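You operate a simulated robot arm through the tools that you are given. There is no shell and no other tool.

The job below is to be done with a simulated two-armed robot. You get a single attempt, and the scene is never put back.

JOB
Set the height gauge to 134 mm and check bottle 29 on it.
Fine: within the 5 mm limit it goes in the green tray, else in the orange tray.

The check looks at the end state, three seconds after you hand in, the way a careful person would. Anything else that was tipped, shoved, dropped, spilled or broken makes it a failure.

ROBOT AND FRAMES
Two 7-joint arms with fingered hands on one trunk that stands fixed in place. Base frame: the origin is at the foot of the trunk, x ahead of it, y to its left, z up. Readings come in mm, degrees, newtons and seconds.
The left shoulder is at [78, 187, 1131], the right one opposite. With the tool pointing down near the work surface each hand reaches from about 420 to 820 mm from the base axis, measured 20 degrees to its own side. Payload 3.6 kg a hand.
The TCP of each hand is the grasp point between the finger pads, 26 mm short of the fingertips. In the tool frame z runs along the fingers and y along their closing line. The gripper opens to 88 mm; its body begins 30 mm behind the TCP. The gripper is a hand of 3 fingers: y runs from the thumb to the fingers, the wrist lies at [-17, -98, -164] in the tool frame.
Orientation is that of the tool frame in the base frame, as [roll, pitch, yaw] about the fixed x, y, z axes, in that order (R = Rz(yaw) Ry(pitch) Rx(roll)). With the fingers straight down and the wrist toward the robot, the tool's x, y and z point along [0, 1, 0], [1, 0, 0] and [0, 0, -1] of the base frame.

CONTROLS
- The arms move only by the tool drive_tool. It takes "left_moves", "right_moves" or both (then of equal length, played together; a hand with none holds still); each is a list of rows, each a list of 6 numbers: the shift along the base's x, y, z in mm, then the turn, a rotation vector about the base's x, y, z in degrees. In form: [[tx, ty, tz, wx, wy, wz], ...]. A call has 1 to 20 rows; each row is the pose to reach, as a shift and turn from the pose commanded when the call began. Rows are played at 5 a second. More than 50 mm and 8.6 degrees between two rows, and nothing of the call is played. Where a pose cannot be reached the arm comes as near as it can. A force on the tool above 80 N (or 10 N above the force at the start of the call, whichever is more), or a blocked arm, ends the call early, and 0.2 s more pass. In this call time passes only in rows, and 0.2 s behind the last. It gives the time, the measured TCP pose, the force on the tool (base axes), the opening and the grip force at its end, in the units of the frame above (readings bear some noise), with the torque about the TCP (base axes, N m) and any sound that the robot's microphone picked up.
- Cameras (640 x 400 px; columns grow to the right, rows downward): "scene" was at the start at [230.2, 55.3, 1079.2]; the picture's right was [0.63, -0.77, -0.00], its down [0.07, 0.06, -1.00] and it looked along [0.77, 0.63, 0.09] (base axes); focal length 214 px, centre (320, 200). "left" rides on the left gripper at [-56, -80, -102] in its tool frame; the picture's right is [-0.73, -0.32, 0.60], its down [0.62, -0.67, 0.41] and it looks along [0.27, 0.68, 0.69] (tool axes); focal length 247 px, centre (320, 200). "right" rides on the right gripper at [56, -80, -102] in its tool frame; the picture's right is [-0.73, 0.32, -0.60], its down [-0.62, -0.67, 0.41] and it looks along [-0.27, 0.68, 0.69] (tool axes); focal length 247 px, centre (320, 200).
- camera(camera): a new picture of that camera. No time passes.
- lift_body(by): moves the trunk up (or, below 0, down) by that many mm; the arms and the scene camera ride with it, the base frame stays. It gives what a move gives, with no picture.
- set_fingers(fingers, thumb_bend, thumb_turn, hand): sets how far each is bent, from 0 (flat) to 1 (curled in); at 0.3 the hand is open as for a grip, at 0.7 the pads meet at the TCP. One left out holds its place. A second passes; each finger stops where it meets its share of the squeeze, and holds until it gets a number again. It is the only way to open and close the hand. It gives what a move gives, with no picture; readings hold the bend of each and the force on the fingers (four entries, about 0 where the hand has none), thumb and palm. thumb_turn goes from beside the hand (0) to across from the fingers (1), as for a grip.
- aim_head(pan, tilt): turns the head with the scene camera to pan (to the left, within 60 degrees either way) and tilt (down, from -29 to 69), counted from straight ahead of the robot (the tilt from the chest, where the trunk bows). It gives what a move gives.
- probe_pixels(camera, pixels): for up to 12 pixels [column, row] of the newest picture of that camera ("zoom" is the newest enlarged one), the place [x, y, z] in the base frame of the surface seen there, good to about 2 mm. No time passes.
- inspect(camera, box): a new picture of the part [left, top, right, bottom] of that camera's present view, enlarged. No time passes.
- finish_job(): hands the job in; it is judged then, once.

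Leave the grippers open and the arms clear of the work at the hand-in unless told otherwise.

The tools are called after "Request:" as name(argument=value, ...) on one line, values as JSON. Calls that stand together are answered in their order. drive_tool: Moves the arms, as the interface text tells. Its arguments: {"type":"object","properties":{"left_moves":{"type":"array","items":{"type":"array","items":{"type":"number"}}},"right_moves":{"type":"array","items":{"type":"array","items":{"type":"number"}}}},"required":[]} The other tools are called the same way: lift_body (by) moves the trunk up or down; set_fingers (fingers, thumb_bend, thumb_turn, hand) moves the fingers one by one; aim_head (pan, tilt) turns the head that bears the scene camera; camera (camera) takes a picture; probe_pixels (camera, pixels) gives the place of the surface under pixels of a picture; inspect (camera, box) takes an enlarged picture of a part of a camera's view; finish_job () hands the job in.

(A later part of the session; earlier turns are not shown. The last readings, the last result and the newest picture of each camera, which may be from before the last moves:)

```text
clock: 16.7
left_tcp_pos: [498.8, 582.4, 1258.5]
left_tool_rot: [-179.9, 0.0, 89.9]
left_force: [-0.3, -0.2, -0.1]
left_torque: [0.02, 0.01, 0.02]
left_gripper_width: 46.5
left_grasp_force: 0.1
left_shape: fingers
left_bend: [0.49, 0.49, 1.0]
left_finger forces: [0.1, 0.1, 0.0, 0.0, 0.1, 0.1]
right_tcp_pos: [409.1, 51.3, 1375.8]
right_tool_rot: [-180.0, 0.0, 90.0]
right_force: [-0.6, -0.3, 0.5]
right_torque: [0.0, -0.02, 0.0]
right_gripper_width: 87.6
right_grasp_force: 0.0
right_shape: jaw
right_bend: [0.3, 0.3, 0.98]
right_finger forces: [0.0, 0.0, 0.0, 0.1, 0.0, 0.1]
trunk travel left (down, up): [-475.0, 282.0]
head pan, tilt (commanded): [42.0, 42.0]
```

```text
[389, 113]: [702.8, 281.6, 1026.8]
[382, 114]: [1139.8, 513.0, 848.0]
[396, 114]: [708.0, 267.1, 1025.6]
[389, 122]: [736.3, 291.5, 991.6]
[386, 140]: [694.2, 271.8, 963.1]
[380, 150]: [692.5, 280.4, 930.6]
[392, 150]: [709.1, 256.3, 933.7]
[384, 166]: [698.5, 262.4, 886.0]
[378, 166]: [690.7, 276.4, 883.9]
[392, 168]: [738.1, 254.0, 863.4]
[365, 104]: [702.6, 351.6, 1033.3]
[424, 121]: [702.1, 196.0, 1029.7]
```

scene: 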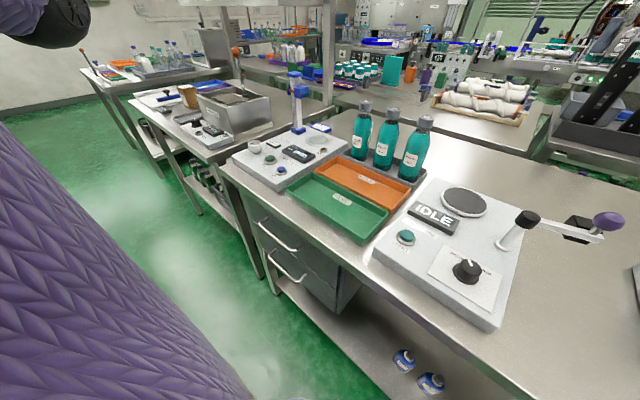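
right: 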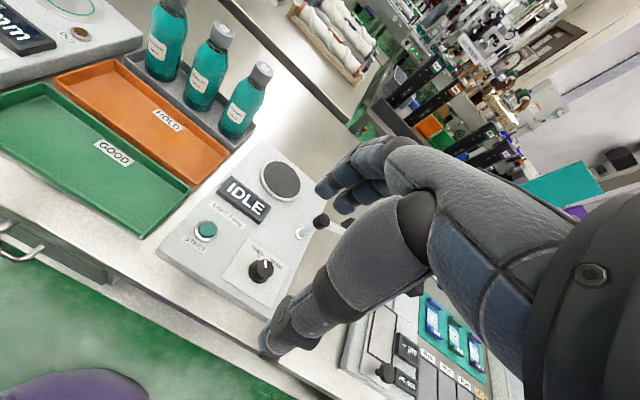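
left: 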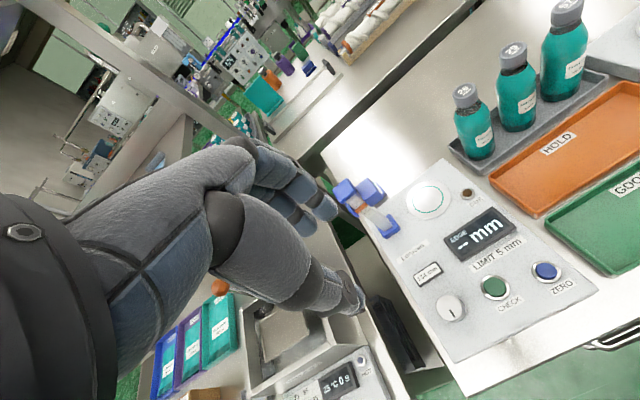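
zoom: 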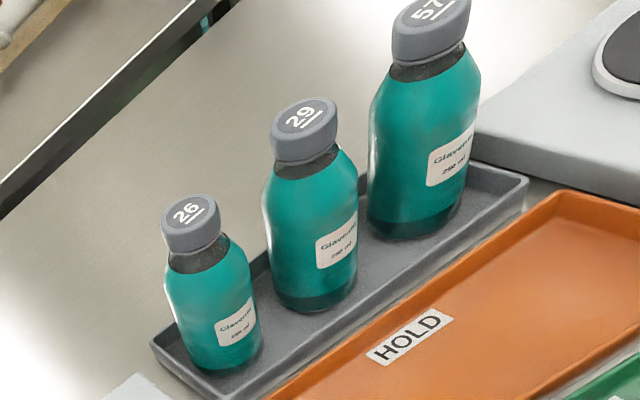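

Bottle 29's axis is near (715.5, 281), cap top z 1034, cap about 31 mm wide; plate centre near (681.5, 500.5, 892). I open the hand and move over bottle 29, staying high.

Request:
set_fingers(hand="left", fingers=0.35, thumb_bend=0.35)

Request:
drive_tool(left_moves=[[27, -37.7, 0, 0, 0, 0], [54, -75.4, 0, 0, 0, 0], [81, -113, 0, 0, 0, 0], [108, -151, 0, 0, 0, 0], [135, -188, 0, 0, 0, 0], [162, -226, 0, 0, 0, 0], [189, -264, 0, 0, 0, 0], [216, -301.5, 0, 0, 0, 0], [216, -301.5, -45, 0, 0, 0], [216, -301.5, -90, 0, 0, 0], [216, -301.5, -130, 0, 0, 0], [216, -301.5, -140, 0, 0, 0]])

Request:
camera(camera="left")

Request:
inspect(camera="scene", box=[320, 30, 480, 200])

```text
clock: 17.7
left_tcp_pos: [499.1, 583.2, 1258.6]
left_tool_rot: [-180.0, 0.1, 90.0]
left_force: [0.3, -0.4, 0.0]
left_torque: [-0.02, -0.02, 0.01]
left_gripper_width: 77.0
left_grasp_force: 0.1
left_shape: fingers
left_bend: [0.35, 0.35, 0.98]
left_finger forces: [0.0, 0.1, 0.0, 0.0, 0.0, 0.0]
right_tcp_pos: [408.2, 51.6, 1376.5]
right_tool_rot: [-180.0, 0.0, 89.9]
right_force: [-0.2, -0.6, 0.3]
right_torque: [-0.01, -0.01, 0.0]
right_gripper_width: 87.8
right_grasp_force: 0.1
right_shape: jaw
right_bend: [0.3, 0.3, 0.98]
right_finger forces: [0.1, 0.0, 0.0, 0.1, 0.1, 0.0]
trunk travel left (down, up): [-475.0, 282.0]
head pan, tilt (commanded): [42.0, 42.0]
```

```text
clock: 20.3
left_tcp_pos: [715.8, 281.1, 1119.4]
left_tool_rot: [-180.0, 0.0, 89.9]
left_force: [-0.8, 0.3, 0.7]
left_torque: [0.01, -0.03, 0.02]
left_gripper_width: 77.5
left_grasp_force: 0.2
left_shape: fingers
left_bend: [0.35, 0.35, 0.98]
left_finger forces: [0.0, 0.0, 0.0, 0.0, 0.0, 0.1]
right_tcp_pos: [409.1, 50.8, 1374.8]
right_tool_rot: [180.0, 0.0, 90.0]
right_force: [-1.2, 0.0, -0.6]
right_torque: [-0.04, 0.0, -0.02]
right_gripper_width: 87.9
right_grasp_force: 0.1
right_shape: jaw
right_bend: [0.3, 0.3, 0.98]
right_finger forces: [0.0, 0.0, 0.0, 0.1, 0.0, 0.0]
trunk travel left (down, up): [-475.0, 282.0]
head pan, tilt (commanded): [42.0, 42.0]
```

```text
taken
```

left: 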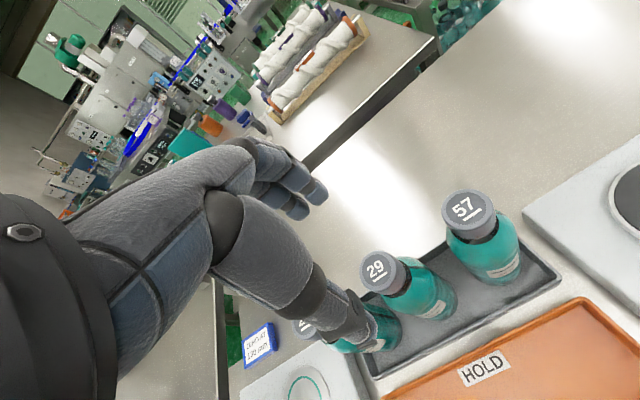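

```text
2.35 times, centred on (400, 115) of scene
```

zoom: 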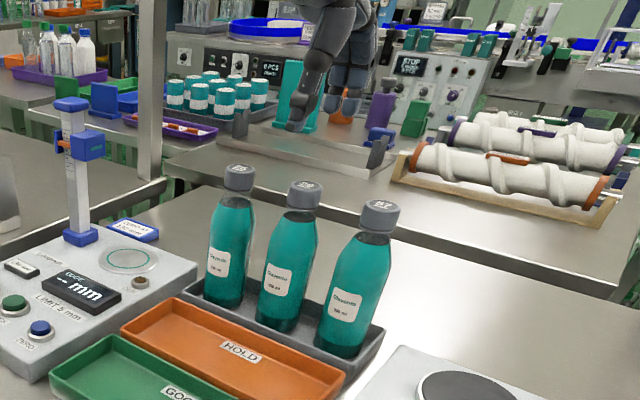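

Bottle 29's cap shows at (377, 268). I probe it to check the alignment before descending.

Request:
probe_pixels(camera="left", pixels=[[377, 268], [364, 262], [390, 262], [380, 253], [368, 285], [385, 285], [405, 290], [440, 290], [464, 208], [303, 323], [425, 320], [395, 300]])

Request:
inspect(camera="left", box=[320, 220, 480, 340])

```text
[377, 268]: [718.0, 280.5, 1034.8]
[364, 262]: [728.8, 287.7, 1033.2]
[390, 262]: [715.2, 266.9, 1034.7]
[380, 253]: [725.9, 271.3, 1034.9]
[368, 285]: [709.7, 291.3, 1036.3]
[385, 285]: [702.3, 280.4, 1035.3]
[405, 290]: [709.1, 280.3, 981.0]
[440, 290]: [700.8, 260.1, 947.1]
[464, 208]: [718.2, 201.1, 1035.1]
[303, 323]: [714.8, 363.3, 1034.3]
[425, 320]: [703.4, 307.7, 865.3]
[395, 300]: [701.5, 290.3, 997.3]
```

```text
3.33 times, centred on (400, 280) of left
```

zoom: 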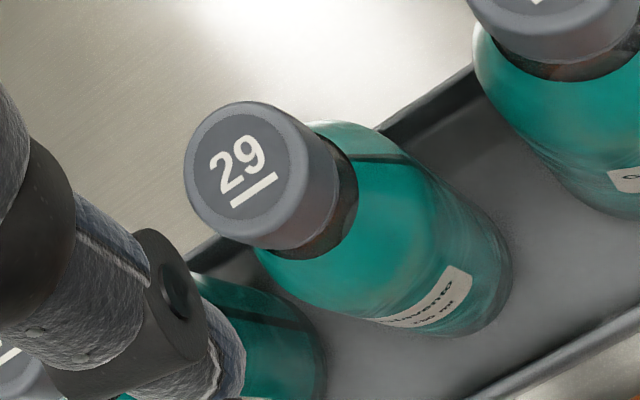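

Alignment is good (cap centre ≈ (717, 280.5)). I descend to TCP z ≈ 1021 around the cap.

Request:
drive_tool(left_moves=[[0.5, 0, -30, 0, 0, 0], [1, 0, -60, 0, 0, 0], [1, 0, -80, 0, 0, 0], [1, 0, -92, 0, 0, 0], [1, 0, -98, 0, 0, 0]])

Request:
camera(camera="left")

Request:
inspect(camera="scene", box=[340, 70, 460, 190])

```text
clock: 21.5
left_tcp_pos: [713.2, 279.9, 1022.6]
left_tool_rot: [-180.0, 0.0, 90.0]
left_force: [-0.1, -0.4, 0.3]
left_torque: [-0.02, 0.0, 0.03]
left_gripper_width: 77.6
left_grasp_force: 0.1
left_shape: fingers
left_bend: [0.35, 0.35, 0.98]
left_finger forces: [0.0, 0.0, 0.0, 0.0, 0.0, 0.0]
left hand out of reach, approached as far as the arm can: row 5
right_tcp_pos: [410.0, 51.9, 1376.1]
right_tool_rot: [-179.9, -0.1, 90.0]
right_force: [-0.5, 0.7, 0.1]
right_torque: [0.0, 0.0, 0.02]
right_gripper_width: 87.5
right_grasp_force: 0.1
right_shape: jaw
right_bend: [0.3, 0.3, 0.98]
right_finger forces: [0.0, 0.0, 0.0, 0.0, 0.1, 0.0]
trunk travel left (down, up): [-475.0, 282.0]
head pan, tilt (commanded): [42.0, 42.0]
```

```text
taken
```

left: 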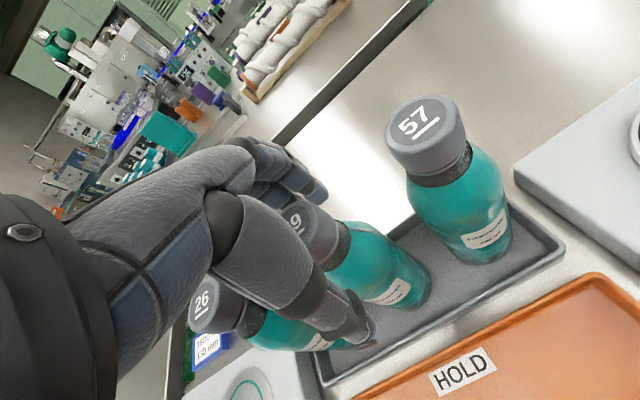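

```text
3.33 times, centred on (400, 130) of scene
```

zoom: 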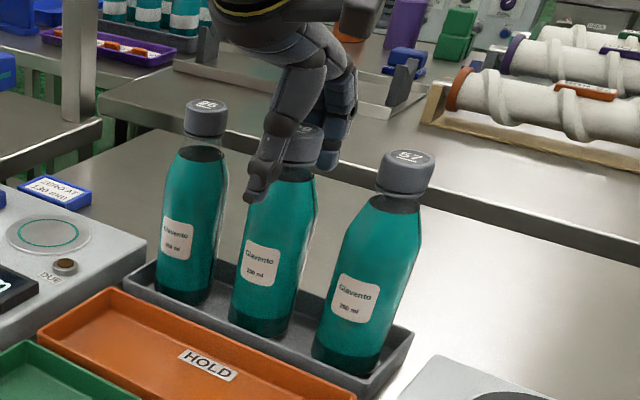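

Row 5 hit the reach limit (TCP at x 713, 3 mm short). I raise the hand 150 mm, lower the trunk by 140 mm for better reach, and look again.

Request:
drive_tool(left_moves=[[0, 0, 40, 0, 0, 0], [0, 0, 85, 0, 0, 0], [0, 0, 130, 0, 0, 0], [0, 0, 175, 0, 0, 0], [0, 0, 200, 0, 0, 0]])

Request:
lift_body(by=-140)

Request:
camera(camera="left")

Request:
camera(camera="scene")

```text
clock: 22.7
left_tcp_pos: [712.6, 280.8, 1221.8]
left_tool_rot: [-179.9, 0.0, 90.0]
left_force: [-0.8, -0.5, 0.0]
left_torque: [-0.01, 0.05, -0.01]
left_gripper_width: 77.5
left_grasp_force: 0.0
left_shape: fingers
left_bend: [0.35, 0.35, 0.98]
left_finger forces: [0.0, 0.0, 0.1, 0.0, 0.1, 0.0]
right_tcp_pos: [408.3, 52.7, 1374.9]
right_tool_rot: [179.9, 0.0, 89.9]
right_force: [-0.5, 0.4, 0.6]
right_torque: [0.01, -0.02, -0.03]
right_gripper_width: 87.7
right_grasp_force: 0.0
right_shape: jaw
right_bend: [0.3, 0.3, 0.98]
right_finger forces: [0.0, 0.0, 0.0, 0.0, 0.0, 0.0]
trunk travel left (down, up): [-475.0, 282.0]
head pan, tilt (commanded): [42.0, 42.0]
```

```text
clock: 24.4
left_tcp_pos: [711.5, 280.9, 1081.5]
left_tool_rot: [180.0, -0.1, 90.0]
left_force: [0.1, -0.7, 0.8]
left_torque: [-0.01, -0.03, -0.03]
left_gripper_width: 77.3
left_grasp_force: 0.0
left_shape: fingers
left_bend: [0.35, 0.35, 0.98]
left_finger forces: [0.0, 0.0, 0.0, 0.0, 0.0, 0.1]
right_tcp_pos: [408.8, 51.4, 1236.2]
right_tool_rot: [179.9, 0.0, 90.0]
right_force: [0.6, -0.4, -0.7]
right_torque: [-0.01, 0.04, -0.01]
right_gripper_width: 87.7
right_grasp_force: 0.0
right_shape: jaw
right_bend: [0.3, 0.3, 0.98]
right_finger forces: [0.1, 0.0, 0.0, 0.0, 0.0, 0.0]
trunk travel left (down, up): [-335.0, 422.0]
head pan, tilt (commanded): [42.0, 42.0]
```

```text
taken
```

left: 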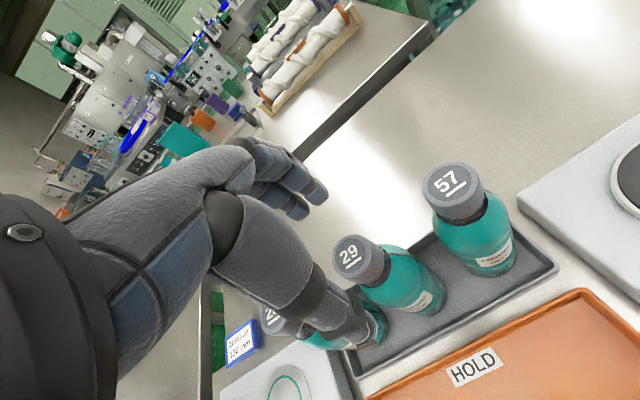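

```text
taken
```

scene: 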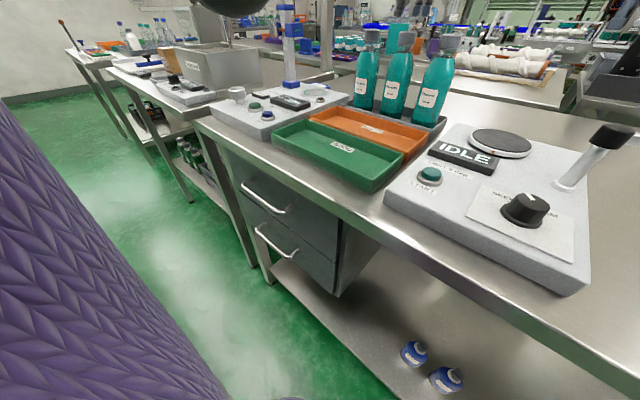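

The TCP is now at (712, 281, 1081). I descend 60 mm and shift 4.5 mm forward to centre on the cap.

Request:
drive_tool(left_moves=[[4.5, -0.5, 0, 0, 0, 0], [4.5, -0.5, -25, 0, 0, 0], [4.5, -0.5, -45, 0, 0, 0], [4.5, -0.5, -60, 0, 0, 0]])

Request:
camera(camera="left")

Request:
inspect(camera="scene", box=[330, 0, 470, 130])

```text
clock: 25.4
left_tcp_pos: [716.0, 279.8, 1021.7]
left_tool_rot: [-179.9, -0.1, 90.0]
left_force: [-0.1, -1.0, 1.0]
left_torque: [0.0, -0.02, -0.04]
left_gripper_width: 77.3
left_grasp_force: 0.1
left_shape: fingers
left_bend: [0.35, 0.35, 0.98]
left_finger forces: [0.0, 0.0, 0.0, 0.1, 0.1, 0.0]
right_tcp_pos: [410.4, 51.6, 1235.8]
right_tool_rot: [-180.0, 0.0, 90.1]
right_force: [0.4, -0.4, -0.5]
right_torque: [-0.03, -0.01, 0.0]
right_gripper_width: 87.4
right_grasp_force: 0.1
right_shape: jaw
right_bend: [0.3, 0.3, 0.98]
right_finger forces: [0.0, 0.0, 0.0, 0.1, 0.0, 0.1]
trunk travel left (down, up): [-335.0, 422.0]
head pan, tilt (commanded): [42.0, 42.0]
```

```text
taken
```

left: 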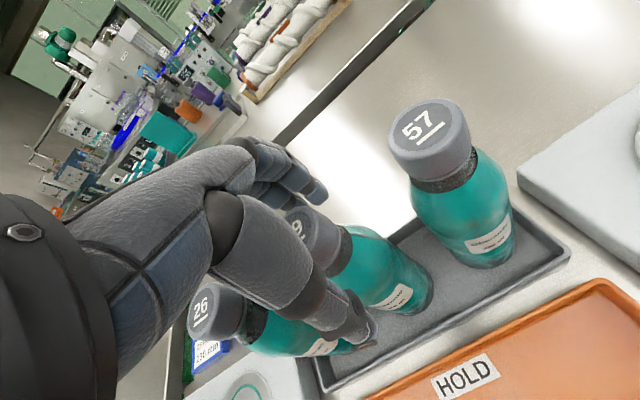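

```text
3.08 times, centred on (400, 65) of scene
```

zoom: 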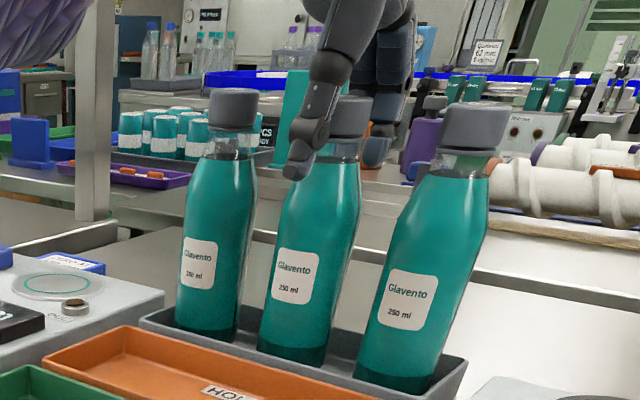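

The hand straddles the cap. I close in two steps on it.

Request:
set_fingers(hand="left", fingers=0.54, thumb_bend=0.54)

Request:
set_fingers(hand="left", fingers=0.68, thumb_bend=0.68)

Request:
inspect(camera="scene", box=[330, 0, 470, 130])

Request:
camera(camera="left")

```text
clock: 26.4
left_tcp_pos: [716.5, 280.7, 1021.1]
left_tool_rot: [180.0, 0.0, 89.9]
left_force: [-0.5, -1.0, -0.7]
left_torque: [0.01, 0.01, -0.04]
left_gripper_width: 36.6
left_grasp_force: 0.0
left_shape: fingers
left_bend: [0.54, 0.54, 1.0]
left_finger forces: [0.0, 0.0, 0.1, 0.0, 0.0, 0.0]
right_tcp_pos: [409.8, 51.4, 1235.8]
right_tool_rot: [-180.0, 0.0, 90.0]
right_force: [-0.2, -0.1, 0.2]
right_torque: [0.03, 0.02, -0.01]
right_gripper_width: 87.7
right_grasp_force: 0.1
right_shape: jaw
right_bend: [0.3, 0.3, 0.98]
right_finger forces: [0.1, 0.0, 0.0, 0.0, 0.1, 0.1]
trunk travel left (down, up): [-335.0, 422.0]
head pan, tilt (commanded): [42.0, 42.0]
```

```text
clock: 27.4
left_tcp_pos: [717.1, 280.2, 1022.3]
left_tool_rot: [-179.9, -0.1, 90.0]
left_force: [0.7, 0.0, 0.5]
left_torque: [0.0, -0.09, 0.0]
left_gripper_width: 28.8
left_grasp_force: 10.2
left_shape: fingers
left_bend: [0.6, 0.58, 1.0]
left_finger forces: [5.2, 5.8, 0.0, 0.1, 10.2, 0.1]
right_tcp_pos: [409.1, 51.8, 1234.5]
right_tool_rot: [-180.0, -0.1, 89.9]
right_force: [0.3, 0.3, 1.3]
right_torque: [0.01, 0.02, 0.0]
right_gripper_width: 87.9
right_grasp_force: 0.1
right_shape: jaw
right_bend: [0.3, 0.3, 0.98]
right_finger forces: [0.1, 0.1, 0.0, 0.0, 0.0, 0.0]
trunk travel left (down, up): [-335.0, 422.0]
head pan, tilt (commanded): [42.0, 42.0]
```

```text
3.08 times, centred on (400, 65) of scene
```

zoom: 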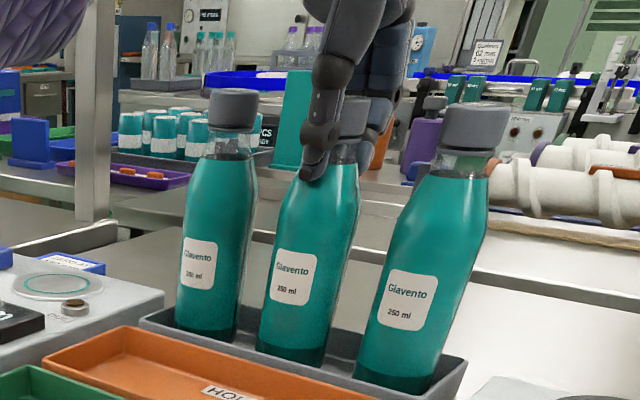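

```text
taken
```

left: 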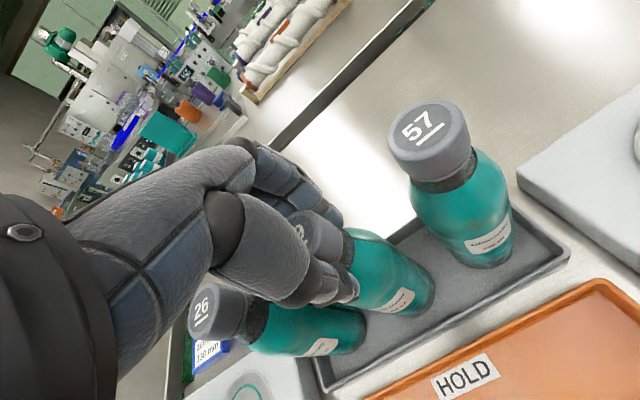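

Grip force is 10 N, balanced over both fingers and thumb. I lift 40 mm gently and look.

Request:
drive_tool(left_moves=[[0, 0, 5, 0, 0, 0], [0, 0, 12, 0, 0, 0], [0, 0, 20, 0, 0, 0], [0, 0, 30, 0, 0, 0], [0, 0, 40, 0, 0, 0]])

Request:
inspect(camera="scene", box=[330, 0, 470, 130])

Request:
camera(camera="left")

```text
clock: 28.6
left_tcp_pos: [715.6, 279.1, 1060.3]
left_tool_rot: [-179.8, 0.0, 90.1]
left_force: [-0.3, 0.7, -3.5]
left_torque: [0.01, -0.01, -0.01]
left_gripper_width: 28.6
left_grasp_force: 9.2
left_shape: fingers
left_bend: [0.61, 0.58, 1.0]
left_finger forces: [4.1, 4.7, 0.1, 0.0, 9.6, 0.0]
right_tcp_pos: [409.7, 52.0, 1235.7]
right_tool_rot: [-179.9, 0.1, 89.9]
right_force: [-0.1, -0.5, 0.8]
right_torque: [0.0, 0.0, 0.01]
right_gripper_width: 87.6
right_grasp_force: 0.0
right_shape: jaw
right_bend: [0.3, 0.3, 0.98]
right_finger forces: [0.0, 0.0, 0.0, 0.0, 0.1, 0.0]
trunk travel left (down, up): [-335.0, 422.0]
head pan, tilt (commanded): [42.0, 42.0]
```

```text
3.08 times, centred on (400, 65) of scene
```

zoom: 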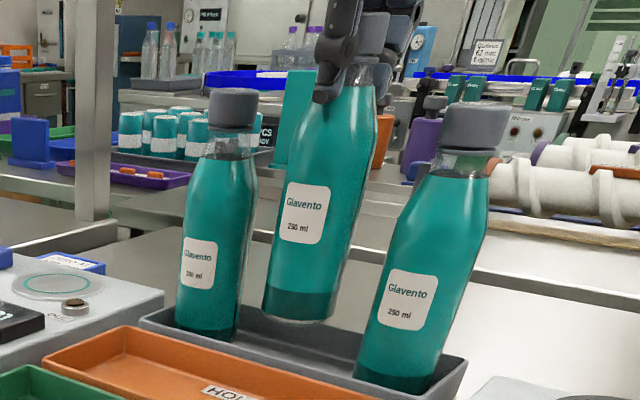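

```text
taken
```

left: 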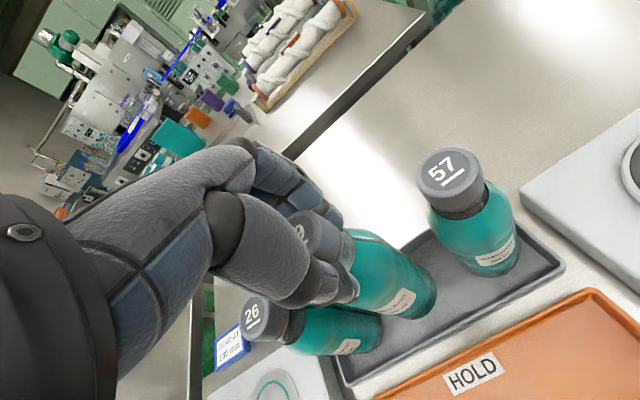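

The bottle hangs upright and clear (weight 3.5 N). Before carrying it over, I check the gauge's post and carriage clearances.

Request:
inspect(camera="scene", box=[200, 0, 360, 130])

Request:
probe_pixels(camera="zoom", pixels=[[405, 130], [345, 40], [388, 148], [365, 150], [345, 105], [470, 290], [448, 290], [530, 295], [478, 280], [475, 305], [408, 105], [370, 330]])

```text
3.08 times, centred on (280, 65) of scene
```

zoom: 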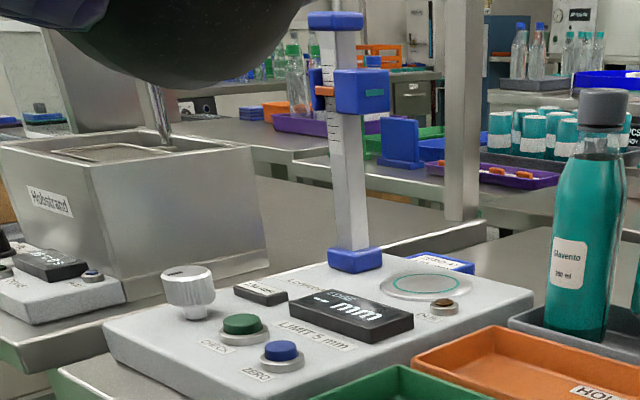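

```text
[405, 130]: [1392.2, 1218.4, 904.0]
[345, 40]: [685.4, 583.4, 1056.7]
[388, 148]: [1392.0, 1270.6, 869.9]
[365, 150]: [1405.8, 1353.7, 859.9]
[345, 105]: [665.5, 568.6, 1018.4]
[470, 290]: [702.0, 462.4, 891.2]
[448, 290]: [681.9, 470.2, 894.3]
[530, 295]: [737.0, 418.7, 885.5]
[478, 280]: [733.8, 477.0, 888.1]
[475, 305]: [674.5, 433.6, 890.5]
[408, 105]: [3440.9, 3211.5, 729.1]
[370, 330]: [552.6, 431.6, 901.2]
```

I re-probe with corrected pixels: plate around (428, 286), carriage (375, 92), post top (335, 17).

Request:
probe_pixels(camera="zoom", pixels=[[428, 287], [386, 287], [470, 286], [428, 272], [428, 299], [375, 92], [340, 85], [387, 78], [335, 17], [358, 18], [345, 72], [400, 285]])

Request:
inspect(camera="left", box=[180, 280, 400, 400])

```text
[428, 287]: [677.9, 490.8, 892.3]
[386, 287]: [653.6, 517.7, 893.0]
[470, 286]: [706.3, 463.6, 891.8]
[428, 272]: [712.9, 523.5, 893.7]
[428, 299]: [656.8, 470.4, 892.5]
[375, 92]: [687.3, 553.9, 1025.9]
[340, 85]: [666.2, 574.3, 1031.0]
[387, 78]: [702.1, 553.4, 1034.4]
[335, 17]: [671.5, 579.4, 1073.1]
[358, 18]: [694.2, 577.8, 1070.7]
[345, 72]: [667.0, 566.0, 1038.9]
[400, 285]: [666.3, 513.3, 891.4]
```

```text
2.91 times, centred on (290, 340) of left
```

zoom: 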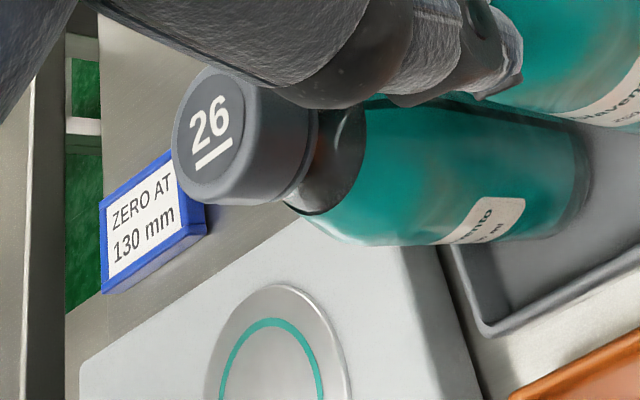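

Plate centre is about (684, 498), carriage face at y≈554, so there is clearance. I carry the bottle back from the rack, along y in front of the others, then over the plate, well above all parts.

Request:
drive_tool(left_moves=[[-15, 0, 20, 0, 0, 0], [-45, 0, 40, 0, 0, 0], [-75, 0, 50, 0, 0, 0], [-90, 20, 55, 0, 0, 0], [-90, 52, 55, 0, 0, 0], [-90, 86, 55, 0, 0, 0], [-90, 120, 55, 0, 0, 0], [-90, 154, 55, 0, 0, 0], [-90, 188, 55, 0, 0, 0], [-85, 212, 55, 0, 0, 0], [-60, 218, 55, 0, 0, 0], [-40, 218, 55, 0, 0, 0], [-32.5, 218, 55, 0, 0, 0]])

Request:
camera(camera="scene")

Request:
camera(camera="left")

```text
clock: 31.4
left_tcp_pos: [684.7, 499.7, 1115.3]
left_tool_rot: [-179.9, 0.0, 90.0]
left_force: [0.2, 0.1, -3.1]
left_torque: [-0.06, -0.01, 0.01]
left_gripper_width: 28.1
left_grasp_force: 9.1
left_shape: fingers
left_bend: [0.62, 0.58, 1.0]
left_finger forces: [4.4, 4.5, 0.1, 0.0, 8.7, 0.0]
right_tcp_pos: [410.1, 51.5, 1235.3]
right_tool_rot: [-180.0, 0.0, 89.9]
right_force: [-0.5, -0.6, -0.2]
right_torque: [-0.02, 0.03, 0.02]
right_gripper_width: 87.7
right_grasp_force: 0.0
right_shape: jaw
right_bend: [0.3, 0.3, 0.98]
right_finger forces: [0.1, 0.1, 0.0, 0.1, 0.1, 0.0]
trunk travel left (down, up): [-335.0, 422.0]
head pan, tilt (commanded): [42.0, 42.0]
```

```text
taken
```

scene: 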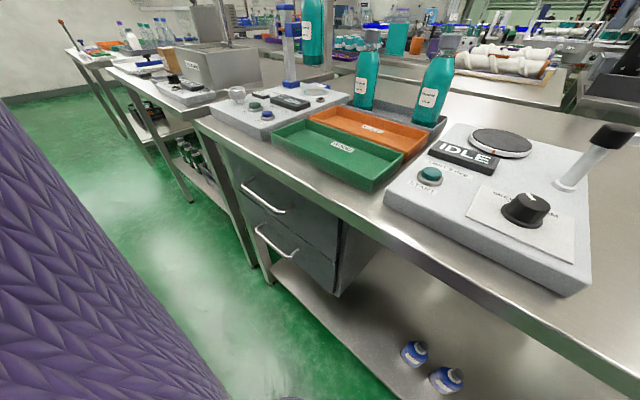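

```text
taken
```

left: 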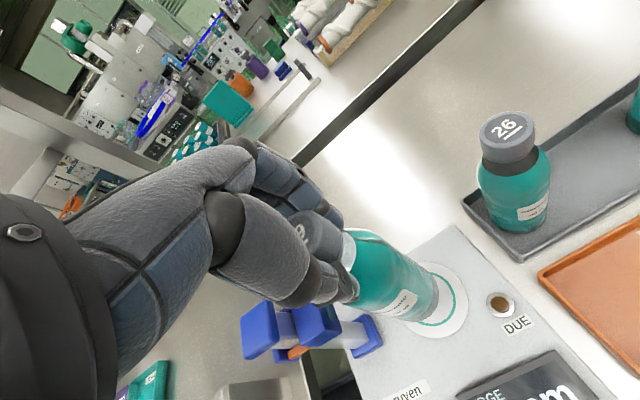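

The bottle hangs over the plate. I re-aim the head to see the bottle, plate and carriage together, and inspect from the hand camera.

Request:
aim_head(pan=42, tilt=15)

Request:
inspect(camera="scene", box=[220, 60, 420, 260])

Request:
inspect(camera="left", box=[220, 200, 540, 400])

Request:
probe_pixels(camera="left", pixels=[[447, 268], [468, 303], [420, 336], [463, 326], [456, 300], [440, 328], [410, 310], [405, 260], [365, 250], [500, 305], [440, 275], [300, 250]])

```text
clock: 32.3
left_tcp_pos: [684.4, 499.6, 1116.9]
left_tool_rot: [-180.0, 0.1, 90.1]
left_force: [-0.7, 0.1, -2.5]
left_torque: [0.0, -0.01, 0.02]
left_gripper_width: 28.3
left_grasp_force: 8.5
left_shape: fingers
left_bend: [0.62, 0.58, 1.0]
left_finger forces: [4.3, 4.7, 0.0, 0.0, 8.5, 0.0]
right_tcp_pos: [409.1, 52.4, 1235.3]
right_tool_rot: [-180.0, 0.0, 90.0]
right_force: [0.2, 0.7, -0.4]
right_torque: [0.04, -0.02, -0.04]
right_gripper_width: 87.5
right_grasp_force: 0.1
right_shape: jaw
right_bend: [0.3, 0.3, 0.98]
right_finger forces: [0.0, 0.0, 0.0, 0.0, 0.0, 0.0]
trunk travel left (down, up): [-335.0, 422.0]
head pan, tilt (commanded): [42.0, 15.0]
```

```text
2.00 times, centred on (320, 160) of scene
```

zoom: 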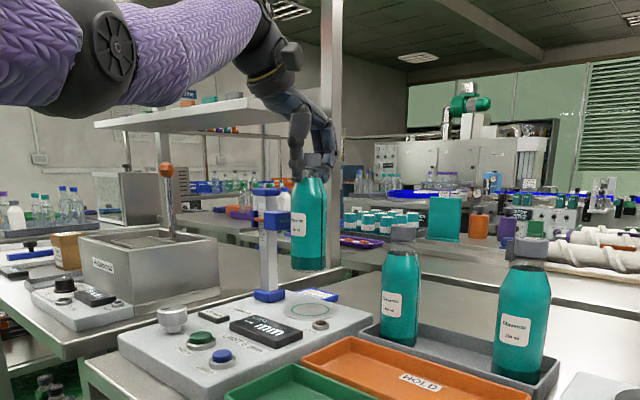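

```text
2.00 times, centred on (380, 300) of left
```

zoom: 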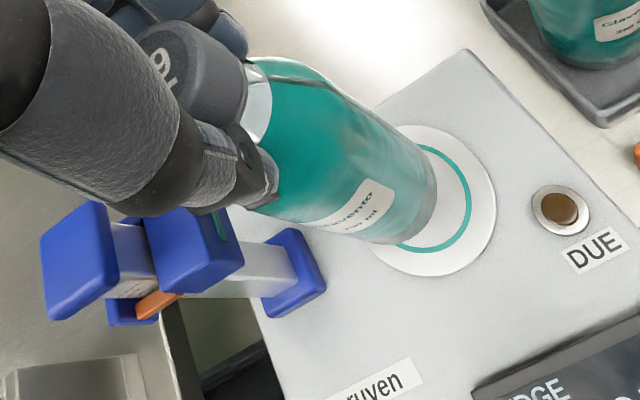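

```text
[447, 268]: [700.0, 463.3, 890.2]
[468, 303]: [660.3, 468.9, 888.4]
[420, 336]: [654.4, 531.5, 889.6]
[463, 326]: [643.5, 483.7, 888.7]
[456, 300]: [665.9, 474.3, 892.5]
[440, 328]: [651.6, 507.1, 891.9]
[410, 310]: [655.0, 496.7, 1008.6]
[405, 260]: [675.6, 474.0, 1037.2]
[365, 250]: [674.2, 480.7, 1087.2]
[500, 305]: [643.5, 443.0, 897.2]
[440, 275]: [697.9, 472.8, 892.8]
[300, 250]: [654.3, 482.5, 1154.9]
```

I probe the plate rim more precisely in this view to fine-tune the centre.

Request:
probe_pixels(camera="left", pixels=[[466, 293], [435, 335], [436, 264], [457, 322], [448, 270], [462, 310], [421, 334], [458, 279], [446, 331], [467, 300]])

```text
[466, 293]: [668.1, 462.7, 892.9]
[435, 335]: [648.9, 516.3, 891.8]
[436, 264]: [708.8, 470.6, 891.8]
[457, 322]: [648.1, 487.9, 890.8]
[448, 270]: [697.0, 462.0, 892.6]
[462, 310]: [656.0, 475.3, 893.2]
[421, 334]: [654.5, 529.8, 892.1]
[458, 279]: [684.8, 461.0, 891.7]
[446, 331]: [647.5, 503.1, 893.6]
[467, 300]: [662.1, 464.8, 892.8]
```

Plate centre fits (685, 500). I lower 56 mm, leaving some gap, then will step down by force.

Request:
drive_tool(left_moves=[[0.5, 0.5, -20, 0, 0, 0], [0.5, 0.5, -40, 0, 0, 0], [0.5, 0.5, -50, 0, 0, 0], [0.5, 0.5, -57, 0, 0, 0]])

Request:
inspect(camera="scene", box=[260, 100, 400, 240])

Request:
inspect(camera="left", box=[220, 200, 540, 400])

```text
clock: 33.3
left_tcp_pos: [685.8, 498.6, 1059.4]
left_tool_rot: [180.0, 0.0, 90.0]
left_force: [-0.4, 0.5, -2.1]
left_torque: [0.05, 0.04, 0.01]
left_gripper_width: 28.0
left_grasp_force: 8.8
left_shape: fingers
left_bend: [0.62, 0.58, 1.0]
left_finger forces: [4.5, 4.6, 0.0, 0.0, 8.5, 0.0]
right_tcp_pos: [409.5, 51.9, 1234.8]
right_tool_rot: [-180.0, 0.0, 90.0]
right_force: [1.0, 0.2, -0.4]
right_torque: [0.0, -0.01, -0.02]
right_gripper_width: 87.5
right_grasp_force: 0.1
right_shape: jaw
right_bend: [0.3, 0.3, 0.98]
right_finger forces: [0.0, 0.0, 0.0, 0.0, 0.1, 0.0]
trunk travel left (down, up): [-335.0, 422.0]
head pan, tilt (commanded): [42.0, 15.0]
```

```text
2.86 times, centred on (330, 170) of scene
```

zoom: 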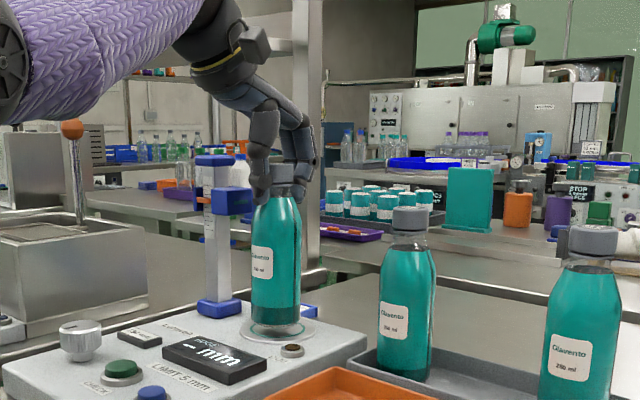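

```text
2.00 times, centred on (380, 300) of left
```

zoom: 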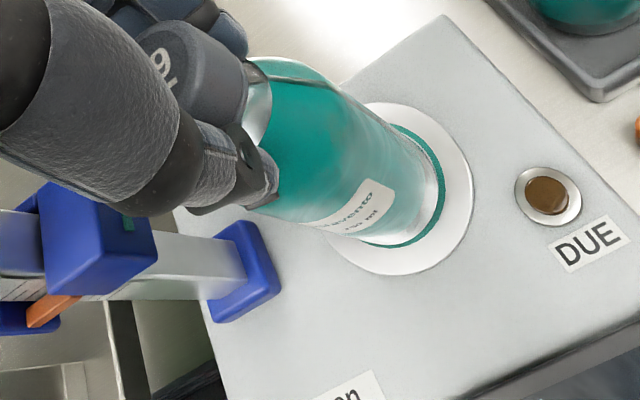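

The bottle is a little above the plate. I step down 3 mm, then 2 mm more, watching force.

Request:
drive_tool(left_moves=[[0, 0, -2, 0, 0, 0], [0, 0, -4, 0, 0, 0]])

Request:
inspect(camera="scene", box=[300, 160, 350, 230])

```text
clock: 33.9
left_tcp_pos: [686.8, 499.3, 1055.6]
left_tool_rot: [180.0, 0.0, 90.0]
left_force: [-0.4, 0.0, -2.0]
left_torque: [0.0, -0.03, -0.02]
left_gripper_width: 27.8
left_grasp_force: 8.5
left_shape: fingers
left_bend: [0.62, 0.58, 1.0]
left_finger forces: [4.3, 4.6, 0.0, 0.1, 8.5, 0.1]
right_tcp_pos: [408.5, 52.7, 1234.9]
right_tool_rot: [-179.9, 0.0, 90.0]
right_force: [-0.6, -0.4, 0.1]
right_torque: [0.03, 0.01, 0.0]
right_gripper_width: 87.9
right_grasp_force: 0.1
right_shape: jaw
right_bend: [0.3, 0.3, 0.98]
right_finger forces: [0.0, 0.0, 0.0, 0.0, 0.1, 0.0]
trunk travel left (down, up): [-335.0, 422.0]
head pan, tilt (commanded): [42.0, 15.0]
```

```text
5.71 times, centred on (325, 195) of scene
```

zoom: 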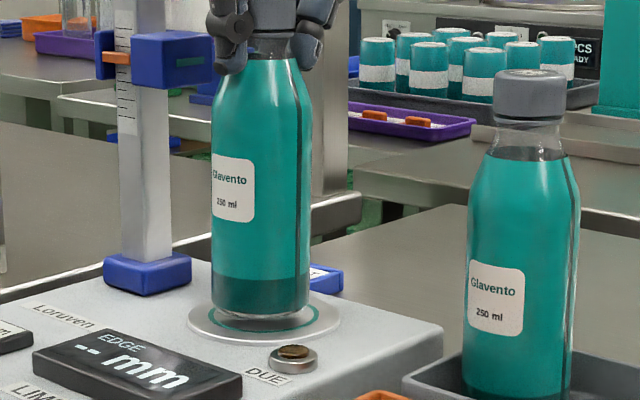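

Still hanging (force −2 N). I step down another 2, then 4 mm.

Request:
drive_tool(left_moves=[[0, 0, -1, 0, 0, 0], [0, 0, -2, 0, 0, 0], [0, 0, -3, 0, 0, 0]])

Request:
inspect(camera="scene", box=[300, 160, 350, 230])

```text
clock: 34.7
left_tcp_pos: [685.8, 498.7, 1052.0]
left_tool_rot: [180.0, 0.0, 89.9]
left_force: [-0.4, -0.2, -2.8]
left_torque: [0.01, 0.0, -0.01]
left_gripper_width: 28.1
left_grasp_force: 8.7
left_shape: fingers
left_bend: [0.62, 0.58, 1.0]
left_finger forces: [4.4, 4.6, 0.0, 0.0, 8.5, 0.0]
right_tcp_pos: [410.3, 51.5, 1235.5]
right_tool_rot: [179.9, 0.0, 90.0]
right_force: [0.3, 1.4, 0.2]
right_torque: [0.0, -0.02, 0.0]
right_gripper_width: 87.7
right_grasp_force: 0.2
right_shape: jaw
right_bend: [0.3, 0.3, 0.98]
right_finger forces: [0.1, 0.1, 0.0, 0.0, 0.0, 0.1]
trunk travel left (down, up): [-335.0, 422.0]
head pan, tilt (commanded): [42.0, 15.0]
```

```text
5.71 times, centred on (325, 195) of scene
```

zoom: 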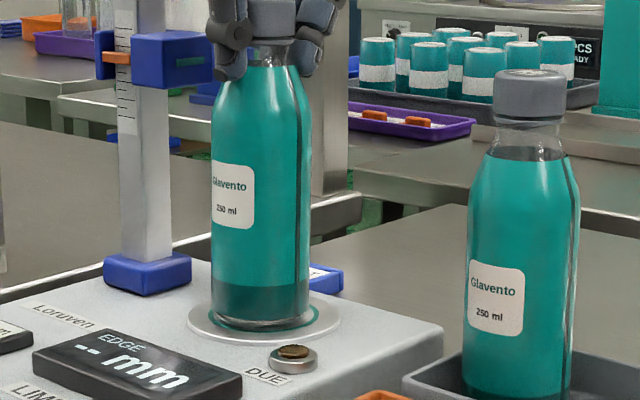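

Still hanging. I step down a further 3 mm in 1 mm rows.

Request:
drive_tool(left_moves=[[0, 0, -1, 0, 0, 0], [0, 0, -2, 0, 0, 0], [0, 0, -3, 0, 0, 0]])

Request:
inspect(camera="scene", box=[300, 160, 350, 230])

```text
clock: 35.5
left_tcp_pos: [685.4, 498.8, 1050.7]
left_tool_rot: [179.7, 0.0, 90.0]
left_force: [0.0, -0.8, 2.8]
left_torque: [0.01, 0.01, -0.03]
left_gripper_width: 28.0
left_grasp_force: 10.7
left_shape: fingers
left_bend: [0.62, 0.58, 1.0]
left_finger forces: [5.1, 5.4, 0.1, 0.1, 10.8, 0.1]
right_tcp_pos: [407.6, 51.7, 1234.6]
right_tool_rot: [-180.0, 0.0, 90.0]
right_force: [-0.2, 0.0, 0.5]
right_torque: [0.0, 0.02, 0.0]
right_gripper_width: 87.6
right_grasp_force: 0.1
right_shape: jaw
right_bend: [0.3, 0.3, 0.98]
right_finger forces: [0.0, 0.0, 0.0, 0.1, 0.0, 0.0]
trunk travel left (down, up): [-335.0, 422.0]
head pan, tilt (commanded): [42.0, 15.0]
```

```text
5.71 times, centred on (325, 195) of scene
```

zoom: 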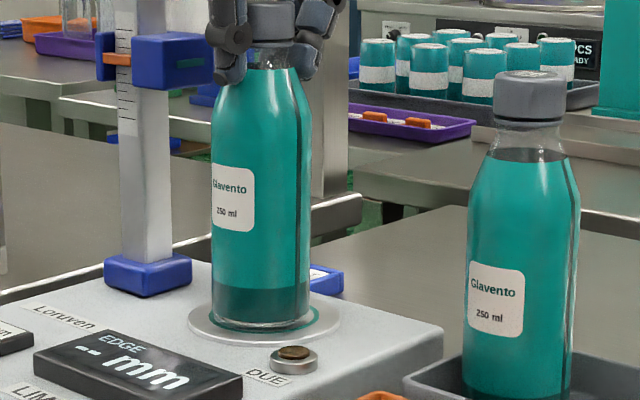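

Force changed to +2.8 N: the bottle now stands on the plate. I open the hand modestly to release it.

Request:
set_fingers(hand="left", fingers=0.5, thumb_bend=0.5)

Request:
inspect(camera="scene", box=[280, 130, 360, 230])

Request:
inspect(camera="left", box=[220, 200, 540, 400])

```text
clock: 36.5
left_tcp_pos: [685.2, 498.0, 1048.9]
left_tool_rot: [-180.0, 0.1, 90.0]
left_force: [0.8, -0.2, -1.3]
left_torque: [-0.03, 0.01, -0.02]
left_gripper_width: 44.9
left_grasp_force: 0.3
left_shape: fingers
left_bend: [0.5, 0.5, 1.0]
left_finger forces: [0.0, 0.1, 0.1, 0.1, 0.1, 0.1]
right_tcp_pos: [409.8, 52.2, 1235.1]
right_tool_rot: [179.9, -0.1, 90.0]
right_force: [0.7, -0.6, -0.3]
right_torque: [0.03, -0.03, 0.01]
right_gripper_width: 87.8
right_grasp_force: 0.0
right_shape: jaw
right_bend: [0.3, 0.3, 0.98]
right_finger forces: [0.0, 0.0, 0.0, 0.0, 0.1, 0.0]
trunk travel left (down, up): [-335.0, 422.0]
head pan, tilt (commanded): [42.0, 15.0]
```

```text
4.00 times, centred on (320, 180) of scene
```

zoom: 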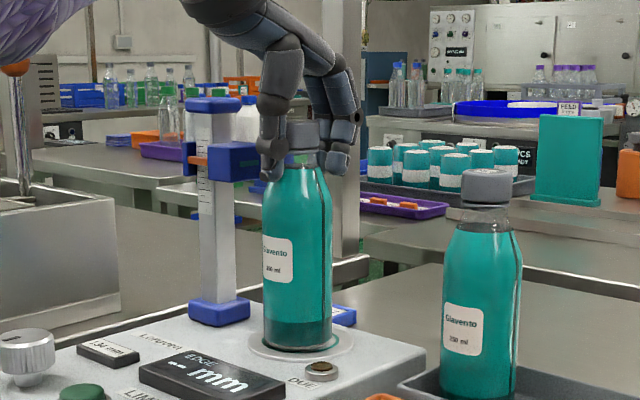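

```text
2.00 times, centred on (380, 300) of left
```

zoom: 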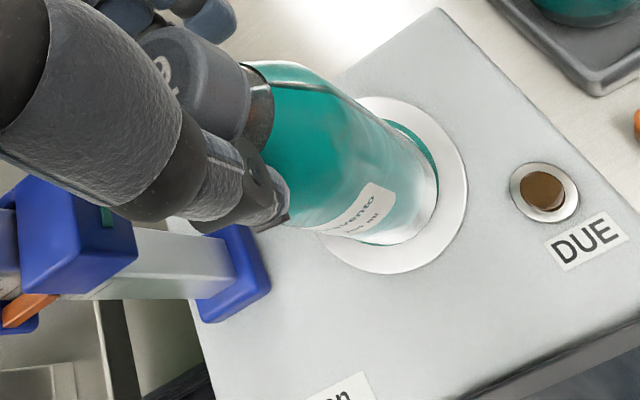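

The bottle stands alone on the plate. I rise straight up, then retreat toward the CHECK button side.

Request:
drive_tool(left_moves=[[0, 0, 10, 0, 0, 0], [0, 0, 30, 0, 0, 0], [0, 0, 60, 0, 0, 0], [0, 0, 95, 0, 0, 0], [-40, 0, 110, 0, 0, 0], [-85, 3, 110, 0, 0, 0], [-130, 7, 110, 0, 0, 0], [-170, 10, 110, 0, 0, 0], [-190, 13, 90, 0, 0, 0], [-190, 13, 50, 0, 0, 0], [-190, 13, 10, 0, 0, 0], [-190, 13, -30, 0, 0, 0]])

Request:
aim_head(pan=45, tilt=28)

Request:
inspect(camera="scene", box=[220, 60, 420, 260])

Request:
camera(camera="left")

```text
clock: 39.1
left_tcp_pos: [496.4, 512.7, 1018.9]
left_tool_rot: [179.9, -0.1, 90.0]
left_force: [-0.5, 0.1, 0.7]
left_torque: [0.0, -0.02, 0.01]
left_gripper_width: 44.9
left_grasp_force: 0.0
left_shape: fingers
left_bend: [0.5, 0.5, 1.0]
left_finger forces: [0.1, 0.1, 0.1, 0.1, 0.0, 0.0]
right_tcp_pos: [409.2, 51.3, 1235.6]
right_tool_rot: [-180.0, -0.1, 90.0]
right_force: [0.7, -0.1, 0.0]
right_torque: [0.01, 0.03, -0.03]
right_gripper_width: 87.8
right_grasp_force: 0.1
right_shape: jaw
right_bend: [0.3, 0.3, 0.98]
right_finger forces: [0.0, 0.0, 0.0, 0.0, 0.1, 0.0]
trunk travel left (down, up): [-335.0, 422.0]
head pan, tilt (commanded): [42.0, 15.0]
```

```text
clock: 39.9
left_tcp_pos: [497.0, 513.5, 1019.1]
left_tool_rot: [180.0, 0.0, 90.0]
left_force: [0.2, -0.3, 0.9]
left_torque: [-0.01, 0.02, 0.03]
left_gripper_width: 45.1
left_grasp_force: 0.0
left_shape: fingers
left_bend: [0.5, 0.5, 1.0]
left_finger forces: [0.0, 0.0, 0.0, 0.0, 0.0, 0.1]
right_tcp_pos: [409.7, 52.9, 1235.1]
right_tool_rot: [180.0, 0.0, 90.0]
right_force: [0.6, 0.3, 0.0]
right_torque: [-0.04, 0.0, 0.01]
right_gripper_width: 87.6
right_grasp_force: 0.1
right_shape: jaw
right_bend: [0.3, 0.3, 0.98]
right_finger forces: [0.1, 0.0, 0.1, 0.0, 0.0, 0.1]
trunk travel left (down, up): [-335.0, 422.0]
head pan, tilt (commanded): [45.0, 28.0]
```

```text
2.00 times, centred on (320, 160) of scene
```

zoom: 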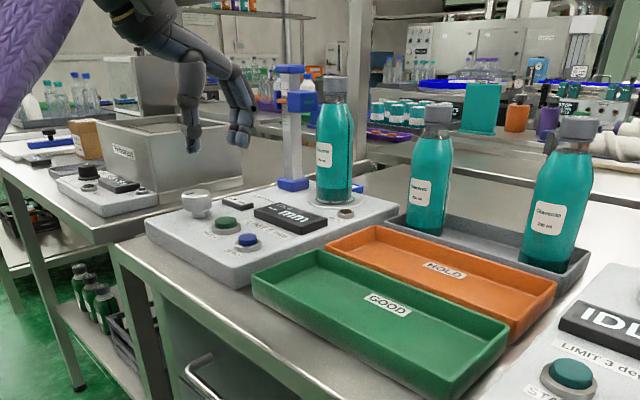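

```text
taken
```

left: 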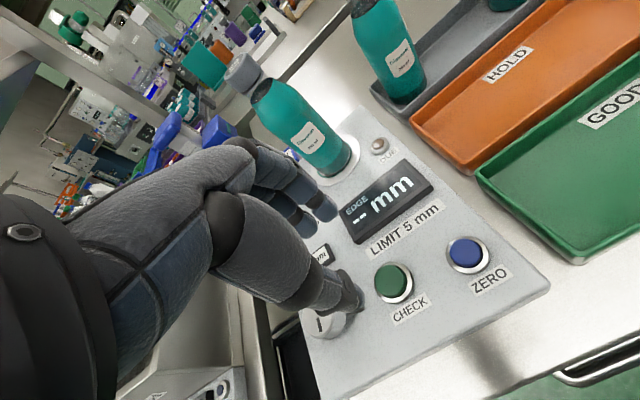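

The bottle stands upright on the plate. Now I probe the CHECK button, then pinch the fingers to press it.

Request:
probe_pixels(camera="left", pixels=[[391, 281], [380, 279], [402, 281], [391, 268], [389, 293], [402, 298], [467, 252], [323, 318], [408, 270], [383, 145]])

Request:
inspect(camera="scene", box=[260, 130, 360, 200])

Request:
set_fingers(hand="left", fingers=0.68, thumb_bend=0.66)

```text
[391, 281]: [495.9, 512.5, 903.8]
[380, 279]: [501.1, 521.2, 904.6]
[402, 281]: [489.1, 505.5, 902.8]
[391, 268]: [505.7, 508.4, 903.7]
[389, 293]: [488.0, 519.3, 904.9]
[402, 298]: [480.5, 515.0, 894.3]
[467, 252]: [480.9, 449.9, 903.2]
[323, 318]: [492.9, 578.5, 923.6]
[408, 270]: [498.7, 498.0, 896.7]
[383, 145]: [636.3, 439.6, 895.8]
```

```text
5.71 times, centred on (310, 165) of scene
```

zoom: 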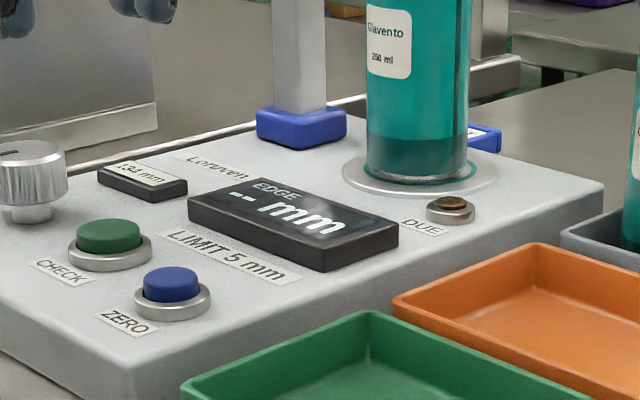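

```text
clock: 40.9
left_tcp_pos: [496.0, 512.1, 1019.4]
left_tool_rot: [180.0, 0.0, 89.9]
left_force: [0.0, 0.8, -0.4]
left_torque: [0.01, 0.01, 0.03]
left_gripper_width: 9.5
left_grasp_force: 0.1
left_shape: fingers
left_bend: [0.68, 0.66, 1.0]
left_finger forces: [0.0, 0.0, 0.1, 0.1, 0.0, 0.0]
right_tcp_pos: [408.7, 51.2, 1235.1]
right_tool_rot: [180.0, 0.1, 90.0]
right_force: [0.1, -0.3, 1.1]
right_torque: [0.0, 0.01, 0.0]
right_gripper_width: 87.8
right_grasp_force: 0.1
right_shape: jaw
right_bend: [0.3, 0.3, 0.98]
right_finger forces: [0.1, 0.0, 0.1, 0.1, 0.1, 0.0]
trunk travel left (down, up): [-335.0, 422.0]
head pan, tilt (commanded): [45.0, 28.0]
```

CHECK is at (496, 512.5), top z 904. I lower the pinched tips to about 8 mm above it.

Request:
drive_tool(left_moves=[[0, 0, -30, 0, 0, 0], [0, 0, -55, 0, 0, 0], [0, 0, -72, 0, 0, 0], [0, 0, -81, 0, 0, 0]])

Request:
inspect(camera="scene", box=[250, 110, 350, 190])

Request:
camera(camera="left")

```text
clock: 41.9
left_tcp_pos: [496.2, 511.4, 937.5]
left_tool_rot: [180.0, -0.1, 90.0]
left_force: [0.6, -0.5, -0.2]
left_torque: [0.01, -0.01, 0.02]
left_gripper_width: 9.6
left_grasp_force: 0.1
left_shape: fingers
left_bend: [0.68, 0.66, 1.0]
left_finger forces: [0.1, 0.0, 0.0, 0.0, 0.0, 0.0]
right_tcp_pos: [409.1, 51.8, 1235.0]
right_tool_rot: [180.0, 0.0, 90.0]
right_force: [0.8, 0.2, -0.6]
right_torque: [-0.02, 0.01, -0.02]
right_gripper_width: 87.5
right_grasp_force: 0.1
right_shape: jaw
right_bend: [0.3, 0.3, 0.98]
right_finger forces: [0.1, 0.1, 0.1, 0.0, 0.1, 0.0]
trunk travel left (down, up): [-335.0, 422.0]
head pan, tilt (commanded): [45.0, 28.0]
```

```text
5.00 times, centred on (300, 150) of scene
```

zoom: 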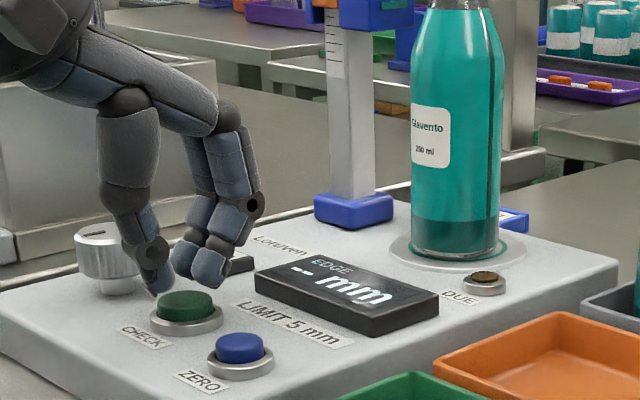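

```text
taken
```

left: 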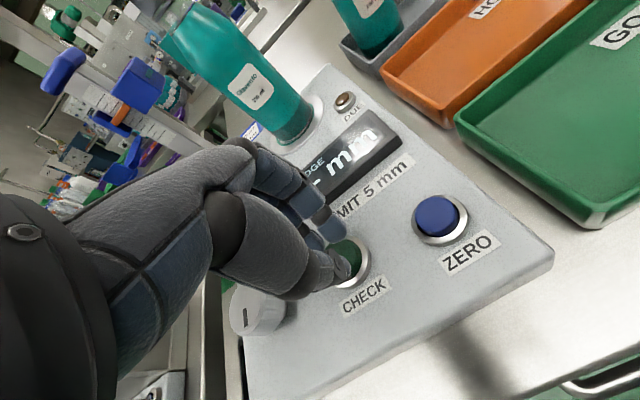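

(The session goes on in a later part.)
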